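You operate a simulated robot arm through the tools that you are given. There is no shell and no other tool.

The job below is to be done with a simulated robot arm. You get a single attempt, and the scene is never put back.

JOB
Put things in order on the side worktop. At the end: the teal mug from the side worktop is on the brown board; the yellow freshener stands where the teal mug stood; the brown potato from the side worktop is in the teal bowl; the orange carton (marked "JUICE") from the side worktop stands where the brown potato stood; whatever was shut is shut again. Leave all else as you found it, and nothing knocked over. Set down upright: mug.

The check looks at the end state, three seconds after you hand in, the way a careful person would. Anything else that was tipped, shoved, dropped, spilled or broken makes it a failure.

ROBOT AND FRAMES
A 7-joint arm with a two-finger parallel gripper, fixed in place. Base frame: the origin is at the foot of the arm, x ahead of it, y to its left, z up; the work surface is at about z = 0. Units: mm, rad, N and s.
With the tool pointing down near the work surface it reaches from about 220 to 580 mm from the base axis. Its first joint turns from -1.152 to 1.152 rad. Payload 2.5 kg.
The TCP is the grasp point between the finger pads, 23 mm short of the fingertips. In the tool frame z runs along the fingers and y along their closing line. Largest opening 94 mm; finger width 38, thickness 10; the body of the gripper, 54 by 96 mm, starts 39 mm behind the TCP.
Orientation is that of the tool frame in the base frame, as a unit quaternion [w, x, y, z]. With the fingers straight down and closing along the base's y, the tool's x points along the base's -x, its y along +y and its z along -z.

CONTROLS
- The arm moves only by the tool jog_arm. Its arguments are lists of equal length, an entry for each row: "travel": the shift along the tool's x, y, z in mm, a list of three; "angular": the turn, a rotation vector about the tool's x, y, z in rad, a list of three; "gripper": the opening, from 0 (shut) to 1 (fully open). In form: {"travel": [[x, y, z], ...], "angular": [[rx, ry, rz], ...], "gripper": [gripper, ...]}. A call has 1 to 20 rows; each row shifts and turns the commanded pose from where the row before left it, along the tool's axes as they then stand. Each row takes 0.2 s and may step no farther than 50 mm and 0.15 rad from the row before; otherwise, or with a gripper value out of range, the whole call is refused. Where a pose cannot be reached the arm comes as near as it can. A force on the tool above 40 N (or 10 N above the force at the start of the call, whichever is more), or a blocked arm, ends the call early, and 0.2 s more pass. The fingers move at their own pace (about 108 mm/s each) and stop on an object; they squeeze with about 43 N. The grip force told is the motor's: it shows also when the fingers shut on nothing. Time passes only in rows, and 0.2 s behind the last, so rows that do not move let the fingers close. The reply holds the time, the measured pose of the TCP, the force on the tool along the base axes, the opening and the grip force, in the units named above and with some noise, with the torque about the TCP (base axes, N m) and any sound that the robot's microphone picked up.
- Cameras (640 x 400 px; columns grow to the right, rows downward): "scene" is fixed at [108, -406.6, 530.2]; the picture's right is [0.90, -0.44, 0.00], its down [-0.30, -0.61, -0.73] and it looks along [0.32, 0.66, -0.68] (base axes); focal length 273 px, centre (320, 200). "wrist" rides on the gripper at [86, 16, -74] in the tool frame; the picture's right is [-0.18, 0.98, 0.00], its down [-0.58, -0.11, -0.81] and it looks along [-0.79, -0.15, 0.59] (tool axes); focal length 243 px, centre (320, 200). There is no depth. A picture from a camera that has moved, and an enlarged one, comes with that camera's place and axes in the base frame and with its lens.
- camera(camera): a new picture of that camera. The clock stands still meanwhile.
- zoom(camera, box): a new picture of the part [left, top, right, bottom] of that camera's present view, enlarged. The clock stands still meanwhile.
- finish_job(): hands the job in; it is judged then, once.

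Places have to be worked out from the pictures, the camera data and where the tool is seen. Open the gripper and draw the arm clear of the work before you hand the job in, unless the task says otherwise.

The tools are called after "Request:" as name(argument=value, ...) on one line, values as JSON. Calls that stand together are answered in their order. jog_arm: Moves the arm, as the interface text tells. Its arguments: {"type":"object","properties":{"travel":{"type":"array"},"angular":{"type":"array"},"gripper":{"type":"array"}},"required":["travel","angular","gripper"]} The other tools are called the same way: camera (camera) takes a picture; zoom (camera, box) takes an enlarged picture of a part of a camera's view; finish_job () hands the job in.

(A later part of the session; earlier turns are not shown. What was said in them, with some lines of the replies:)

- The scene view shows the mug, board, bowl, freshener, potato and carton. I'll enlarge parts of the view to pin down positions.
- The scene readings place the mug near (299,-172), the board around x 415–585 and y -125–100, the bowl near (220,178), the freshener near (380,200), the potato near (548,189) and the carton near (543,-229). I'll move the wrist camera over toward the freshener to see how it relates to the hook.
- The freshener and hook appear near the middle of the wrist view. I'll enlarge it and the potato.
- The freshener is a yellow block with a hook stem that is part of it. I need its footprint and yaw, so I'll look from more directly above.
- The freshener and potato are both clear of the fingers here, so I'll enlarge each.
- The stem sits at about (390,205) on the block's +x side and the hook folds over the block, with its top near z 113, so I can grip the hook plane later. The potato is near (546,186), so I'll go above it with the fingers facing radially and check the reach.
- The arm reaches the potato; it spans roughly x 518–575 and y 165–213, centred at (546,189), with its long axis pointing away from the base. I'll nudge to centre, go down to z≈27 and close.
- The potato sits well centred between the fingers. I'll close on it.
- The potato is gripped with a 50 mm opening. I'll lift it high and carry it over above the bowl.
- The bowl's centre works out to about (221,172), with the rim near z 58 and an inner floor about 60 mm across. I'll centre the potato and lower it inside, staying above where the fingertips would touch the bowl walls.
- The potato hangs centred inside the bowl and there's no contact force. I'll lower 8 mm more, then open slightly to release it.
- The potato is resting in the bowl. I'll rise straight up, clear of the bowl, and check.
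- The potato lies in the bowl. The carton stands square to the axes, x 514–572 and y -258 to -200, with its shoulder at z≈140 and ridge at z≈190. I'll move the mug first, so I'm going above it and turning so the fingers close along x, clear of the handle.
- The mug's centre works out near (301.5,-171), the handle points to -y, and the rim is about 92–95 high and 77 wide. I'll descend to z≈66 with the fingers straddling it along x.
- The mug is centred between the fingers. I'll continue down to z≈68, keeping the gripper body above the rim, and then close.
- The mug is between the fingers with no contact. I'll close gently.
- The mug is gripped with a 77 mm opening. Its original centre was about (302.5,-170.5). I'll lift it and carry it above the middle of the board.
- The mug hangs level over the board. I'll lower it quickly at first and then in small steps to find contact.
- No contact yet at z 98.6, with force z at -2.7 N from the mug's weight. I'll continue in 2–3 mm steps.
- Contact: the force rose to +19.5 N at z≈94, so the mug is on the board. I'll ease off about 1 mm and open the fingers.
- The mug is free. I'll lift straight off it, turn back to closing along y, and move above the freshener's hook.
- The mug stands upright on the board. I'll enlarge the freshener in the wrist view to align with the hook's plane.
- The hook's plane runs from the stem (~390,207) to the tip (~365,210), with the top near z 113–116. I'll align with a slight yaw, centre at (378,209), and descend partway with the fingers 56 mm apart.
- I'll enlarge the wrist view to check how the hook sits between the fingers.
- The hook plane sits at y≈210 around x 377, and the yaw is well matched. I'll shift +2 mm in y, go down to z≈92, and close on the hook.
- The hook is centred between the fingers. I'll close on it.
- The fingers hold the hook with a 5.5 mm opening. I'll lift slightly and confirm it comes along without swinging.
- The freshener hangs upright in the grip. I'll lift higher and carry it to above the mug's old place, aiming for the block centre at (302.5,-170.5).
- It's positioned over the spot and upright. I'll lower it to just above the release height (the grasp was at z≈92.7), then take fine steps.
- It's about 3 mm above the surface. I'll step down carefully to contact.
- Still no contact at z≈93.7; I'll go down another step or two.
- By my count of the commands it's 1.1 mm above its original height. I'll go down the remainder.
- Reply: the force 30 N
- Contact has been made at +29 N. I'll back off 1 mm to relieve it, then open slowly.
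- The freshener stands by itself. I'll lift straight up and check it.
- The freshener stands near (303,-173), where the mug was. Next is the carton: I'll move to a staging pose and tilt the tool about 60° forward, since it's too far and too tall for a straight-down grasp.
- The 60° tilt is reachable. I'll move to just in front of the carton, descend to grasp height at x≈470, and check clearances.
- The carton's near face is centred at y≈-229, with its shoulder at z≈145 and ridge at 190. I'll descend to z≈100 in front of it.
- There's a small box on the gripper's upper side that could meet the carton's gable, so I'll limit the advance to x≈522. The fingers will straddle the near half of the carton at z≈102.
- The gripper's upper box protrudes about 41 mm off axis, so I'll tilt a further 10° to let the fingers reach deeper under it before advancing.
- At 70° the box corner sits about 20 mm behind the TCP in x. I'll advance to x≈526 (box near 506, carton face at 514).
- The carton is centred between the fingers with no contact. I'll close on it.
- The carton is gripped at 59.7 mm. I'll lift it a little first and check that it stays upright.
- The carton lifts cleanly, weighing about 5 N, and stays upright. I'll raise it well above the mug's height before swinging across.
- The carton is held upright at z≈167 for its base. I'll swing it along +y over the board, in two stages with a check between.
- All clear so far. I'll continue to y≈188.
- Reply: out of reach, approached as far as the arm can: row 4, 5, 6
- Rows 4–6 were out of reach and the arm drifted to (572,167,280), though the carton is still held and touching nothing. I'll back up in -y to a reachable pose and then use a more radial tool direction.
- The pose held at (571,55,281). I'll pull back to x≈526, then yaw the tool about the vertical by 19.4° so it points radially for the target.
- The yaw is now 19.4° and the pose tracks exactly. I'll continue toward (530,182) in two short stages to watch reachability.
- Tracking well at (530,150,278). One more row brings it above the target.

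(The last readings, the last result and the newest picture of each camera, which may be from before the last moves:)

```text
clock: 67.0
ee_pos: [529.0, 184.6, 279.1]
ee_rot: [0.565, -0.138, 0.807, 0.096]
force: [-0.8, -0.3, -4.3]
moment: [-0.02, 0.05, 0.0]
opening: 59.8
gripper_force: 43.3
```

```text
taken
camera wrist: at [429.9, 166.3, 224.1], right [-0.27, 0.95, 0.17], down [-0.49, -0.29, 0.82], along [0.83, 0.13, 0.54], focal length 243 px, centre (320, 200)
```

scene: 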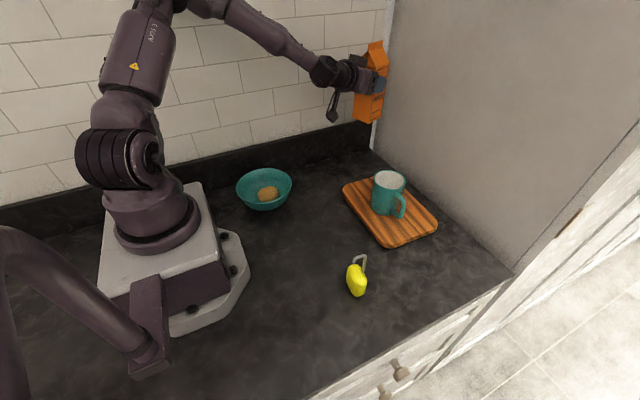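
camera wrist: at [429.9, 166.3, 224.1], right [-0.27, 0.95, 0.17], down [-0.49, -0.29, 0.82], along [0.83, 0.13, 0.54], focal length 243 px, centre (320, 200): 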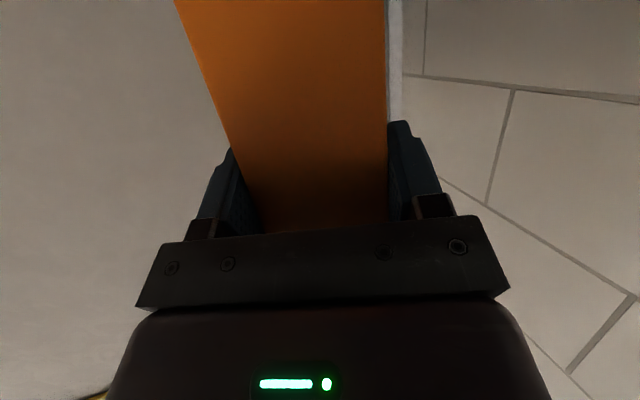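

The carton is above the potato's old spot. I'll lower it in stages, checking that the pose tracks.

Request:
jog_arm(travel=[[37.6, 0, 13.7], [37.6, 0, 13.7], [0, 0, 0]], angular=[[0, 0, 0], [0, 0, 0], [0, 0, 0]], gripper=[0.4, 0.4, 0.4])

Request:
jog_arm(travel=[[37.6, 0, 13.7], [0, 0, 0]], angular=[[0, 0, 0], [0, 0, 0]], gripper=[0.4, 0.4])

Request:
camera(camera="scene")

Request:
zoom(camera="scene", box=[290, 70, 430, 200])

```text
clock: 67.8
ee_pos: [527.5, 184.1, 218.0]
ee_rot: [0.565, -0.138, 0.808, 0.097]
force: [-0.8, 0.9, -5.3]
moment: [-0.05, 0.05, -0.01]
opening: 59.8
gripper_force: 42.7
out of reach, approached as far as the arm can: row 2
```

```text
clock: 68.4
ee_pos: [540.3, 177.8, 195.7]
ee_rot: [0.56, -0.14, 0.811, 0.098]
force: [1.2, -1.0, -5.2]
moment: [-0.04, 0.07, 0.01]
opening: 59.5
gripper_force: 42.9
out of reach, approached as far as the arm can: row 1
```

```text
taken
```

scene: 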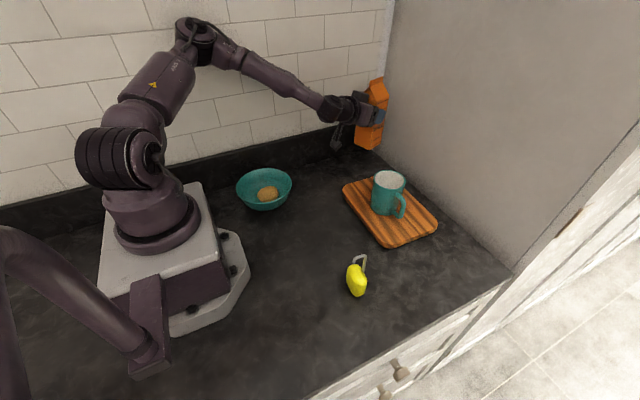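

```text
3.08 times, centred on (360, 135) of scene
camera zoom: at [108.0, -406.6, 530.2], right [0.9, -0.44, 0.0], down [-0.3, -0.61, -0.73], along [0.32, 0.66, -0.68], focal length 840 px, centre (197, 400)
```

zoom: 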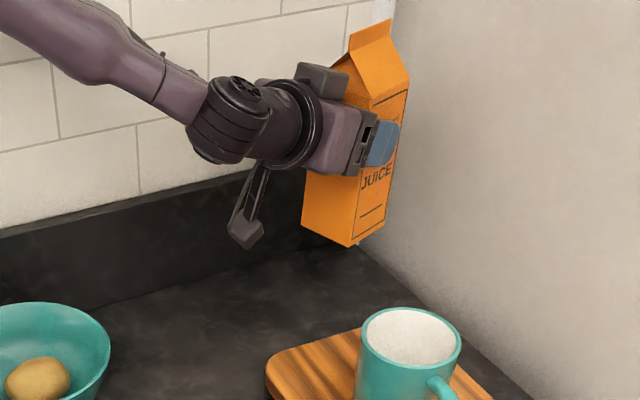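

The descent at this yaw runs into a joint limit. At the source, the arm worked with the tool yawed about +23° relative to its azimuth, so I'll rise again and turn to yaw 42° to reproduce that geometry here.

Request:
jog_arm(travel=[[-35, 0, -12.8], [-35, 0, -12.8], [0, 0, 0], [0, 0, 0], [0, 0, 0], [0, 0, 0]], angular=[[0, 0, 0], [0, 0, 0], [-0.1258, 0, -0.0458], [-0.1258, 0, -0.0458], [-0.1258, 0, -0.0458], [0, 0, 0]], gripper=[0.4, 0.4, 0.4, 0.4, 0.4, 0.4])

Request:
camera(camera="scene")

```text
clock: 69.8
ee_pos: [541.4, 177.9, 270.8]
ee_rot: [0.535, -0.295, 0.764, 0.207]
force: [-0.5, -0.4, -4.9]
moment: [-0.05, 0.08, -0.03]
opening: 59.8
gripper_force: 43.1
```

```text
taken
```

scene: 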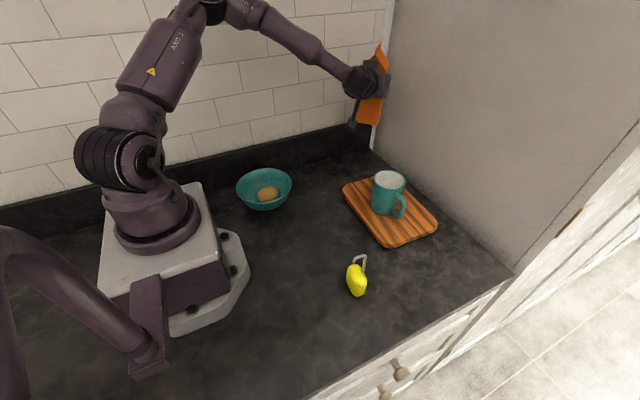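

The yaw is now 42° with the pose tracked. I'll test the descent one step at a time.

Request:
jog_arm(travel=[[35.3, 0, 12.9], [0, 0, 0]], angular=[[0, 0, 0], [0, 0, 0]], gripper=[0.4, 0.4])

Request:
jog_arm(travel=[[35.3, 0, 12.9], [0, 0, 0]], angular=[[0, 0, 0], [0, 0, 0]], gripper=[0.4, 0.4])

Request:
camera(camera="scene")

```text
clock: 70.4
ee_pos: [541.0, 177.6, 232.3]
ee_rot: [0.534, -0.296, 0.764, 0.207]
force: [0.2, -0.5, -5.3]
moment: [-0.01, 0.07, 0.01]
opening: 59.9
gripper_force: 43.0
```

```text
clock: 71.0
ee_pos: [540.6, 178.1, 195.6]
ee_rot: [0.535, -0.295, 0.764, 0.207]
force: [0.5, 0.2, -4.2]
moment: [-0.06, 0.04, -0.01]
opening: 59.9
gripper_force: 43.5
```

```text
taken
```

scene: 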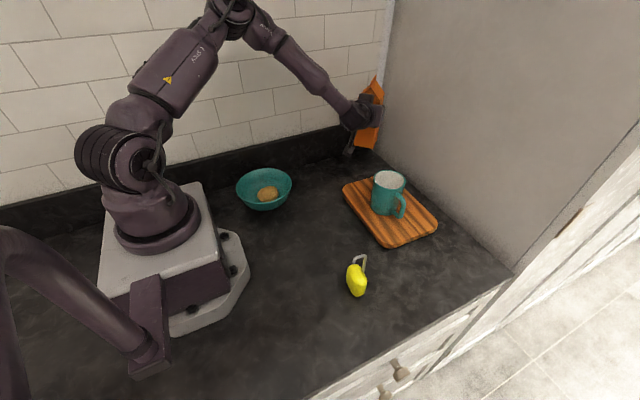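

The descent tracks at this yaw. I'll continue down while trimming the position toward (533.7,176.7).

Request:
jog_arm(travel=[[37.4, 3.75, 7.2], [0, 0, 0]], angular=[[0, 0, 0], [0, 0, 0]], gripper=[0.4, 0.4])

Request:
jog_arm(travel=[[32.9, 0, 12], [0, 0, 0]], angular=[[0, 0, 0], [0, 0, 0]], gripper=[0.4, 0.4])

Request:
zoom(camera="scene", box=[290, 70, 430, 200])

Request:
camera(camera="wrist")

```text
clock: 71.6
ee_pos: [531.3, 175.9, 158.4]
ee_rot: [0.534, -0.296, 0.764, 0.208]
force: [0.0, 0.0, -5.2]
moment: [-0.04, 0.07, -0.01]
opening: 60.0
gripper_force: 42.8
```

```text
clock: 72.2
ee_pos: [531.7, 175.5, 124.1]
ee_rot: [0.535, -0.296, 0.764, 0.207]
force: [0.6, 0.8, -5.2]
moment: [-0.05, 0.05, -0.04]
opening: 59.7
gripper_force: 43.1
```

```text
3.08 times, centred on (360, 135) of scene
camera zoom: at [108.0, -406.6, 530.2], right [0.9, -0.44, 0.0], down [-0.3, -0.61, -0.73], along [0.32, 0.66, -0.68], focal length 840 px, centre (197, 400)
```

zoom: 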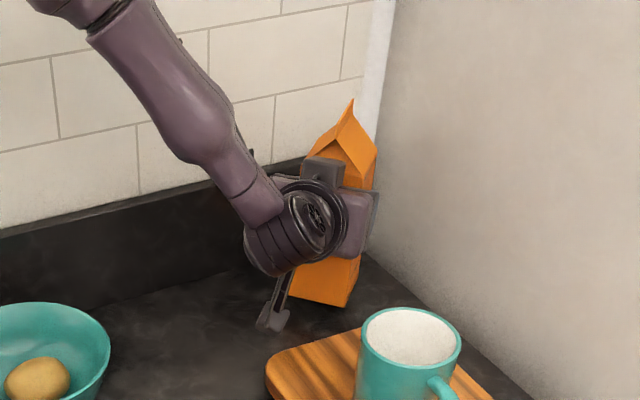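

```text
taken
camera wrist: at [446.4, 120.2, 68.8], right [-0.61, 0.77, 0.17], down [-0.34, -0.46, 0.82], along [0.71, 0.45, 0.54], focal length 243 px, centre (320, 200)
```

wrist: 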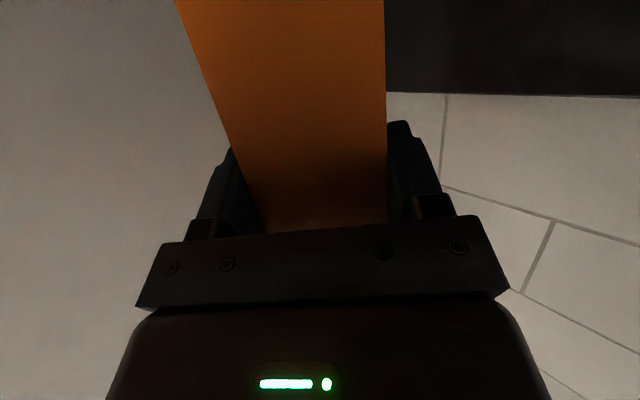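

The wrist camera would pass close to the board's edge at this yaw. I'll try turning back toward yaw 30° here, with the carton base still about 21 mm up, to gain clearance.

Request:
jog_arm(travel=[[0, 0, 0], [0, 0, 0]], angular=[[0.1017, 0, 0.037], [0, 0, 0]], gripper=[0.4, 0.4])

Request:
jog_arm(travel=[[0, 0, 0], [0, 0, 0]], angular=[[0.1017, 0, 0.037], [0, 0, 0]], gripper=[0.4, 0.4])

```text
clock: 72.8
ee_pos: [532.3, 175.6, 123.8]
ee_rot: [0.545, -0.254, 0.779, 0.178]
force: [0.1, 0.9, -4.7]
moment: [-0.06, 0.06, -0.03]
opening: 59.6
gripper_force: 43.6
```

```text
clock: 73.4
ee_pos: [532.9, 175.7, 123.1]
ee_rot: [0.554, -0.211, 0.792, 0.148]
force: [-0.4, 0.3, -4.2]
moment: [0.01, 0.06, 0.0]
opening: 59.6
gripper_force: 42.9
```

Yaw 30° is reached exactly. I'll trim to (531.5,179.7), lower to about 3 mm above contact (contact expected at z≈103), and check the view.

Request:
jog_arm(travel=[[8, 2, 3.5], [7.6, 2, 3.4], [0, 0, 0]], angular=[[0, 0, 0], [0, 0, 0], [0, 0, 0]], gripper=[0.4, 0.4, 0.4])

Request:
zoom(camera="scene", box=[310, 90, 410, 190])

Request:
camera(camera="wrist")

```text
clock: 74.2
ee_pos: [533.7, 180.5, 105.0]
ee_rot: [0.554, -0.211, 0.792, 0.147]
force: [0.9, -0.2, -4.8]
moment: [-0.05, 0.08, 0.0]
opening: 59.6
gripper_force: 42.9
```

```text
4.00 times, centred on (360, 140) of scene
camera zoom: at [108.0, -406.6, 530.2], right [0.9, -0.44, 0.0], down [-0.3, -0.61, -0.73], along [0.32, 0.66, -0.68], focal length 1093 px, centre (160, 440)
```

zoom: 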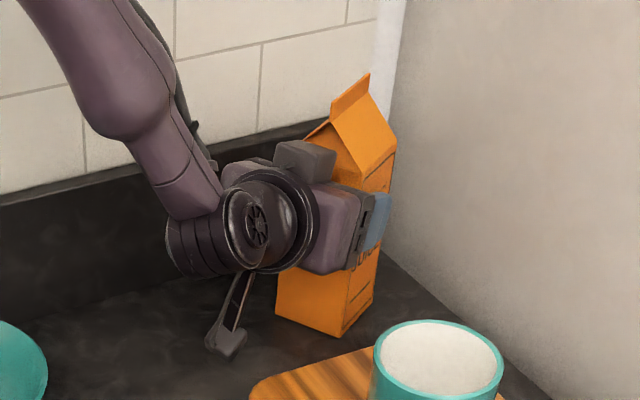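

```text
taken
camera wrist: at [437.4, 145.1, 50.2], right [-0.44, 0.88, 0.17], down [-0.43, -0.37, 0.82], along [0.79, 0.28, 0.54], focal length 243 px, centre (320, 200)
```

wrist: 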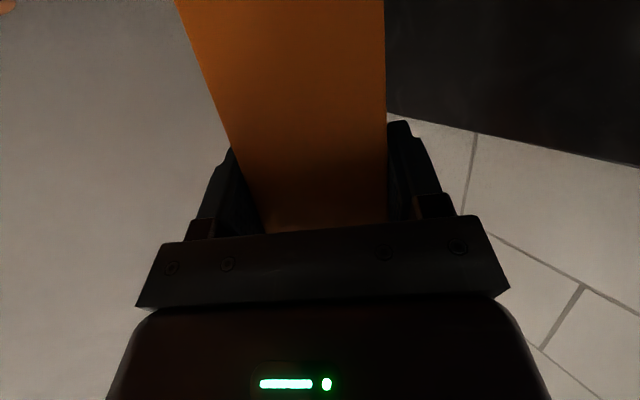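

The carton's base corners put its centre at (547,187.6), matching the potato's spot. I'll lower it in 1 mm steps to contact.

Request:
jog_arm(travel=[[0.94, 0, 0.34], [0, 0, 0]], angular=[[0, 0, 0], [0, 0, 0]], gripper=[0.4, 0.4])

Request:
jog_arm(travel=[[0.94, 0, 0.34], [0, 0, 0]], angular=[[0, 0, 0], [0, 0, 0]], gripper=[0.4, 0.4])

```text
clock: 74.8
ee_pos: [532.8, 180.4, 103.4]
ee_rot: [0.554, -0.211, 0.792, 0.148]
force: [-0.5, -0.9, -3.1]
moment: [-0.06, -0.02, -0.02]
opening: 59.8
gripper_force: 43.4
```

```text
clock: 75.4
ee_pos: [533.4, 180.9, 103.8]
ee_rot: [0.554, -0.211, 0.791, 0.148]
force: [-4.2, -0.8, 4.6]
moment: [-0.34, 0.53, -0.08]
opening: 60.1
gripper_force: 43.2
```

Contact is felt, with net force +4.6 N where there was -5 N. I'll open the fingers gradually.

Request:
jog_arm(travel=[[0, 0, 0], [0, 0, 0], [0, 0, 0], [0, 0, 0], [0, 0, 0]], angular=[[0, 0, 0], [0, 0, 0], [0, 0, 0], [0, 0, 0], [0, 0, 0]], gripper=[0.68, 0.75, 0.85, 1, 1])

Request:
zoom(camera="scene", box=[310, 90, 410, 190])

Request:
camera(camera="wrist")

```text
clock: 76.6
ee_pos: [531.8, 181.0, 103.0]
ee_rot: [0.554, -0.212, 0.791, 0.149]
force: [0.1, 0.8, -0.4]
moment: [0.01, -0.01, 0.03]
opening: 93.8
gripper_force: 0.2
```

```text
4.00 times, centred on (360, 140) of scene
camera zoom: at [108.0, -406.6, 530.2], right [0.9, -0.44, 0.0], down [-0.3, -0.61, -0.73], along [0.32, 0.66, -0.68], focal length 1093 px, centre (160, 440)
```

zoom: 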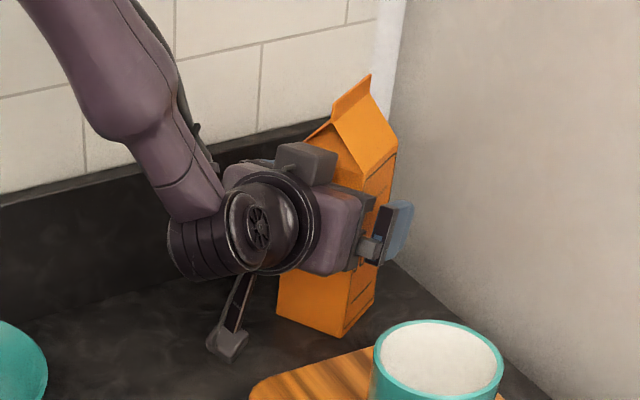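

```text
taken
camera wrist: at [438.5, 145.0, 48.6], right [-0.44, 0.88, 0.17], down [-0.43, -0.37, 0.82], along [0.79, 0.28, 0.54], focal length 243 px, centre (320, 200)
```

wrist: 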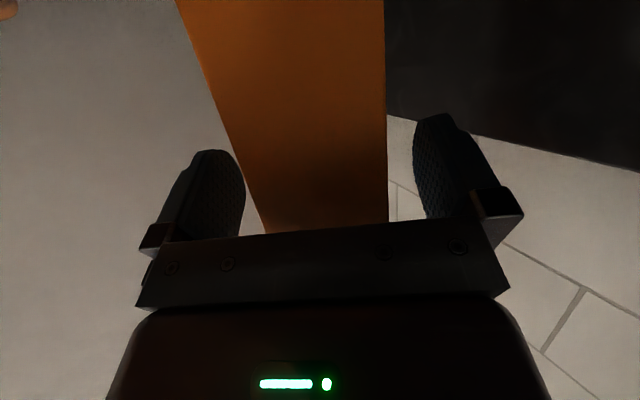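

The carton stands on its own. I'll back straight out horizontally before raising the arm.

Request:
jog_arm(travel=[[6, 0, -16.4], [12, 0, -32.9], [8.6, 0, -23.5], [0, 0, 0]], angular=[[0, 0, 0], [0, 0, 0], [0, 0, 0], [0, 0, 0]], gripper=[1, 1, 1, 1])

Request:
camera(camera="scene")

Request:
camera(camera="wrist")

```text
clock: 77.6
ee_pos: [464.8, 143.9, 105.0]
ee_rot: [0.554, -0.211, 0.792, 0.148]
force: [0.0, -0.9, 0.1]
moment: [0.01, 0.01, 0.01]
opening: 93.8
gripper_force: 0.1
```

```text
taken
```

scene: 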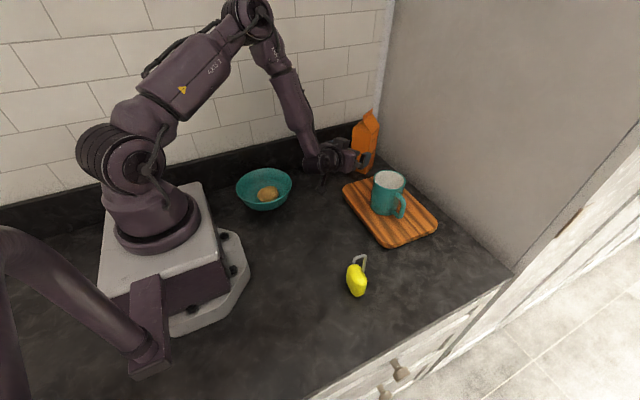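

```text
taken
camera wrist: at [370.4, 107.9, 49.4], right [-0.44, 0.88, 0.17], down [-0.43, -0.37, 0.82], along [0.79, 0.28, 0.54], focal length 243 px, centre (320, 200)
```

wrist: 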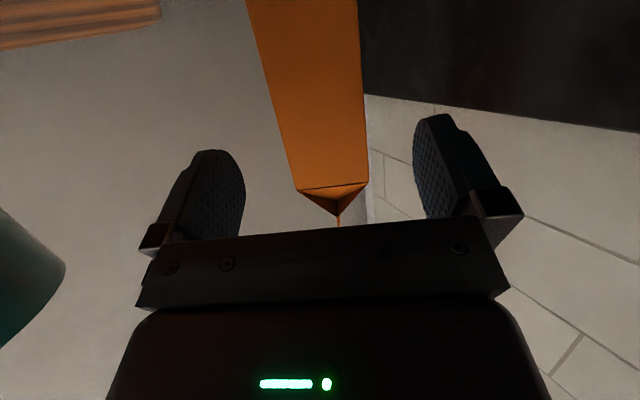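

The carton stands free of the fingers. I'll raise the arm clear.

Request:
jog_arm(travel=[[-35.7, 0, -13], [-35.7, 0, -13], [-35.7, 0, -13], [-35.7, 0, -13], [0, 0, 0]], angular=[[0, 0, 0], [0, 0, 0], [0, 0, 0], [0, 0, 0], [0, 0, 0]], gripper=[1, 1, 1, 1, 1])

Request:
camera(camera="scene")

```text
clock: 78.8
ee_pos: [464.2, 143.6, 254.1]
ee_rot: [0.553, -0.212, 0.792, 0.148]
force: [-0.1, -0.7, 0.0]
moment: [-0.01, 0.0, -0.01]
opening: 94.0
gripper_force: 0.1
```

```text
taken
```

scene: 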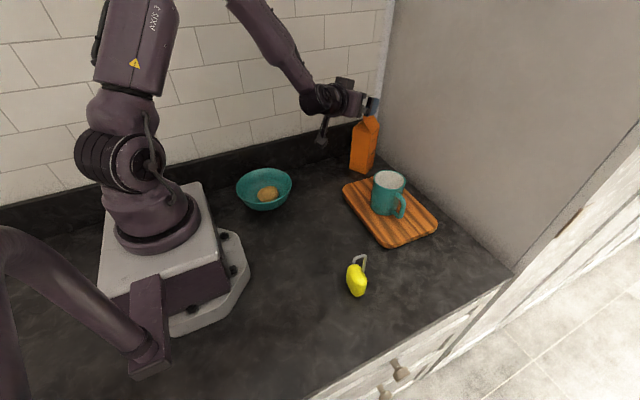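

Everything still stands. I'll pull back and return the tool to pointing down, then make a final inspection.

Request:
jog_arm(travel=[[12, 0, -32.9], [12, 0, -32.9], [0, 0, 0], [0, 0, 0], [0, 0, 0], [0, 0, 0], [0, 0, 0], [0, 0, 0], [0, 0, 0], [0, 0, 0], [0, 0, 0], [0, 0, 0]], angular=[[0, 0, 0], [0, 0, 0], [0, 0.1357, 0], [0, 0.1357, 0], [0, 0.1357, 0], [0, 0.1357, 0], [0, 0.1357, 0], [0, 0.1357, 0], [0, 0.1357, 0], [0, 0.1357, 0], [0, 0.1357, 0], [0, 0, 0]], gripper=[1, 1, 1, 1, 1, 1, 1, 1, 1, 1, 1, 1])

Request:
camera(camera="scene")

Request:
camera(camera="wrist")

Request:
zoom(camera="scene", box=[310, 100, 450, 220])

Request:
zoom(camera="scene", box=[300, 220, 420, 320])

```text
clock: 81.4
ee_pos: [406.0, 107.2, 256.6]
ee_rot: [-0.001, -0.258, 0.966, 0.0]
force: [0.0, 0.3, 0.0]
moment: [0.02, 0.0, 0.0]
opening: 94.2
gripper_force: 0.1
```

```text
taken
```

scene: 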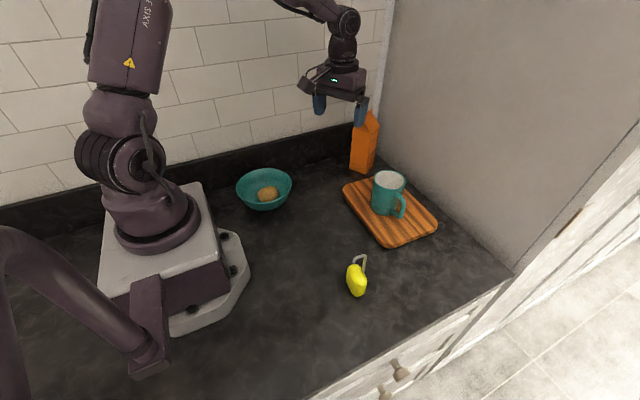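

```text
taken
camera wrist: at [322.7, 78.0, 332.2], right [-0.33, 0.94, 0.0], down [0.56, 0.2, 0.81], along [0.76, 0.27, -0.59], focal length 243 px, centre (320, 200)
```

wrist: 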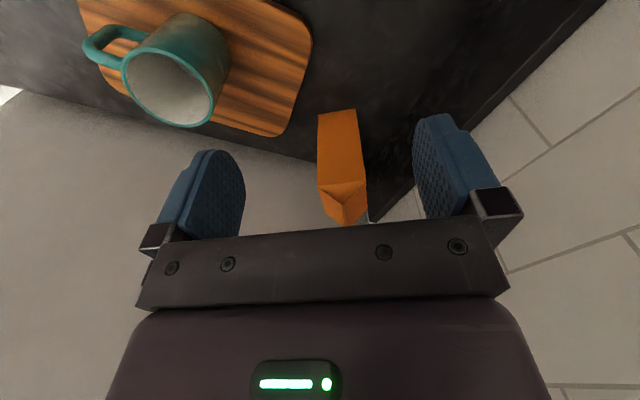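

```text
3.33 times, centred on (380, 160) of scene
camera zoom: at [108.0, -406.6, 530.2], right [0.9, -0.44, 0.0], down [-0.3, -0.61, -0.73], along [0.32, 0.66, -0.68], focal length 911 px, centre (120, 333)
```

zoom: 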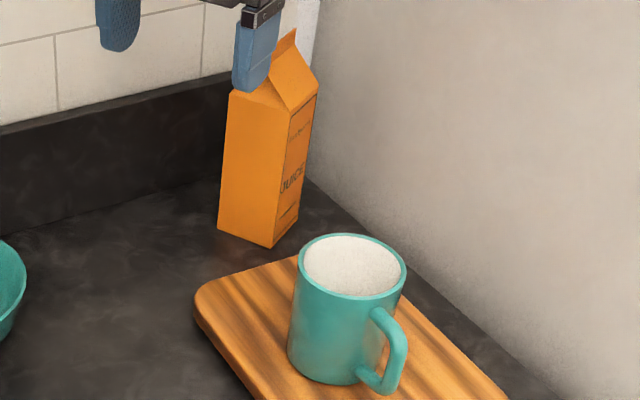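

```text
4.00 times, centred on (360, 270) of scene
camera zoom: at [108.0, -406.6, 530.2], right [0.9, -0.44, 0.0], down [-0.3, -0.61, -0.73], along [0.32, 0.66, -0.68], focal length 1093 px, centre (160, -80)
```

zoom: 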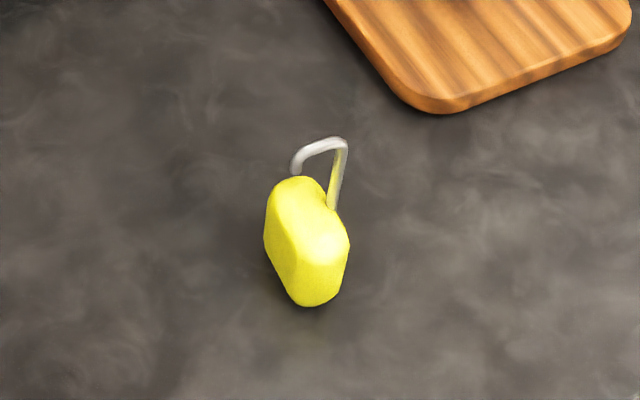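

The mug is upright on the board, the freshener stands where the mug was, the potato is in the bowl, and the carton stands where the potato was. I'll raise the open gripper a little more to be clear of the work.

Request:
jog_arm(travel=[[20, 0, -35], [20, 0, -35], [0, 0, 0], [0, 0, 0]], angular=[[0, 0, 0], [0, 0, 0], [0, 0, 0], [0, 0, 0]], gripper=[1, 1, 1, 1])

Request:
camera(camera="scene")

```text
clock: 82.4
ee_pos: [370.6, 87.7, 328.2]
ee_rot: [0.0, -0.258, 0.966, 0.0]
force: [0.2, -1.3, 0.0]
moment: [-0.02, 0.0, 0.01]
opening: 93.9
gripper_force: 0.1
```

```text
taken
```

scene: 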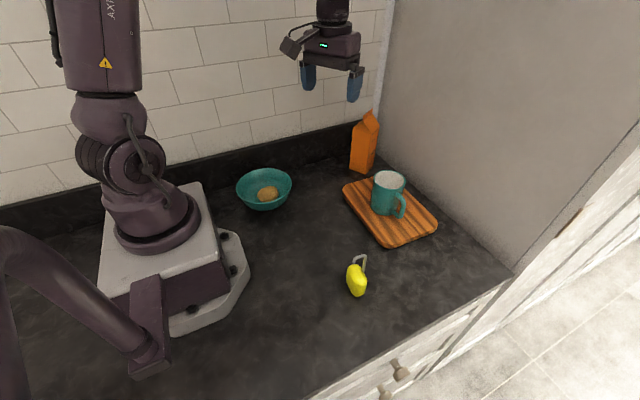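

All four items are in place, nothing was tipped over, and I opened no doors or drawers. The gripper is open and the arm is clear, so I'm handing in the job.

Request:
finish_job()

```text
The job is handed in.
```

The job is handed in, with all four items where you asked. I judged this from the last pictures; the check itself has not reported back.

- **Mug:** it stands upright near the middle of the brown board.
- **Freshener:** it stands where the mug stood, within about 7 mm by my estimate.
- **Potato:** it rests in the teal bowl.
- **Carton:** it stands upright where the potato was, centred within about 1 mm by my estimate. It is turned about 30° from how it stood before, because the arm could not lower it there at its original angle.

I saw nothing else knocked or shoved, and I opened no doors or drawers. The gripper is open and the arm is clear of the worktop.
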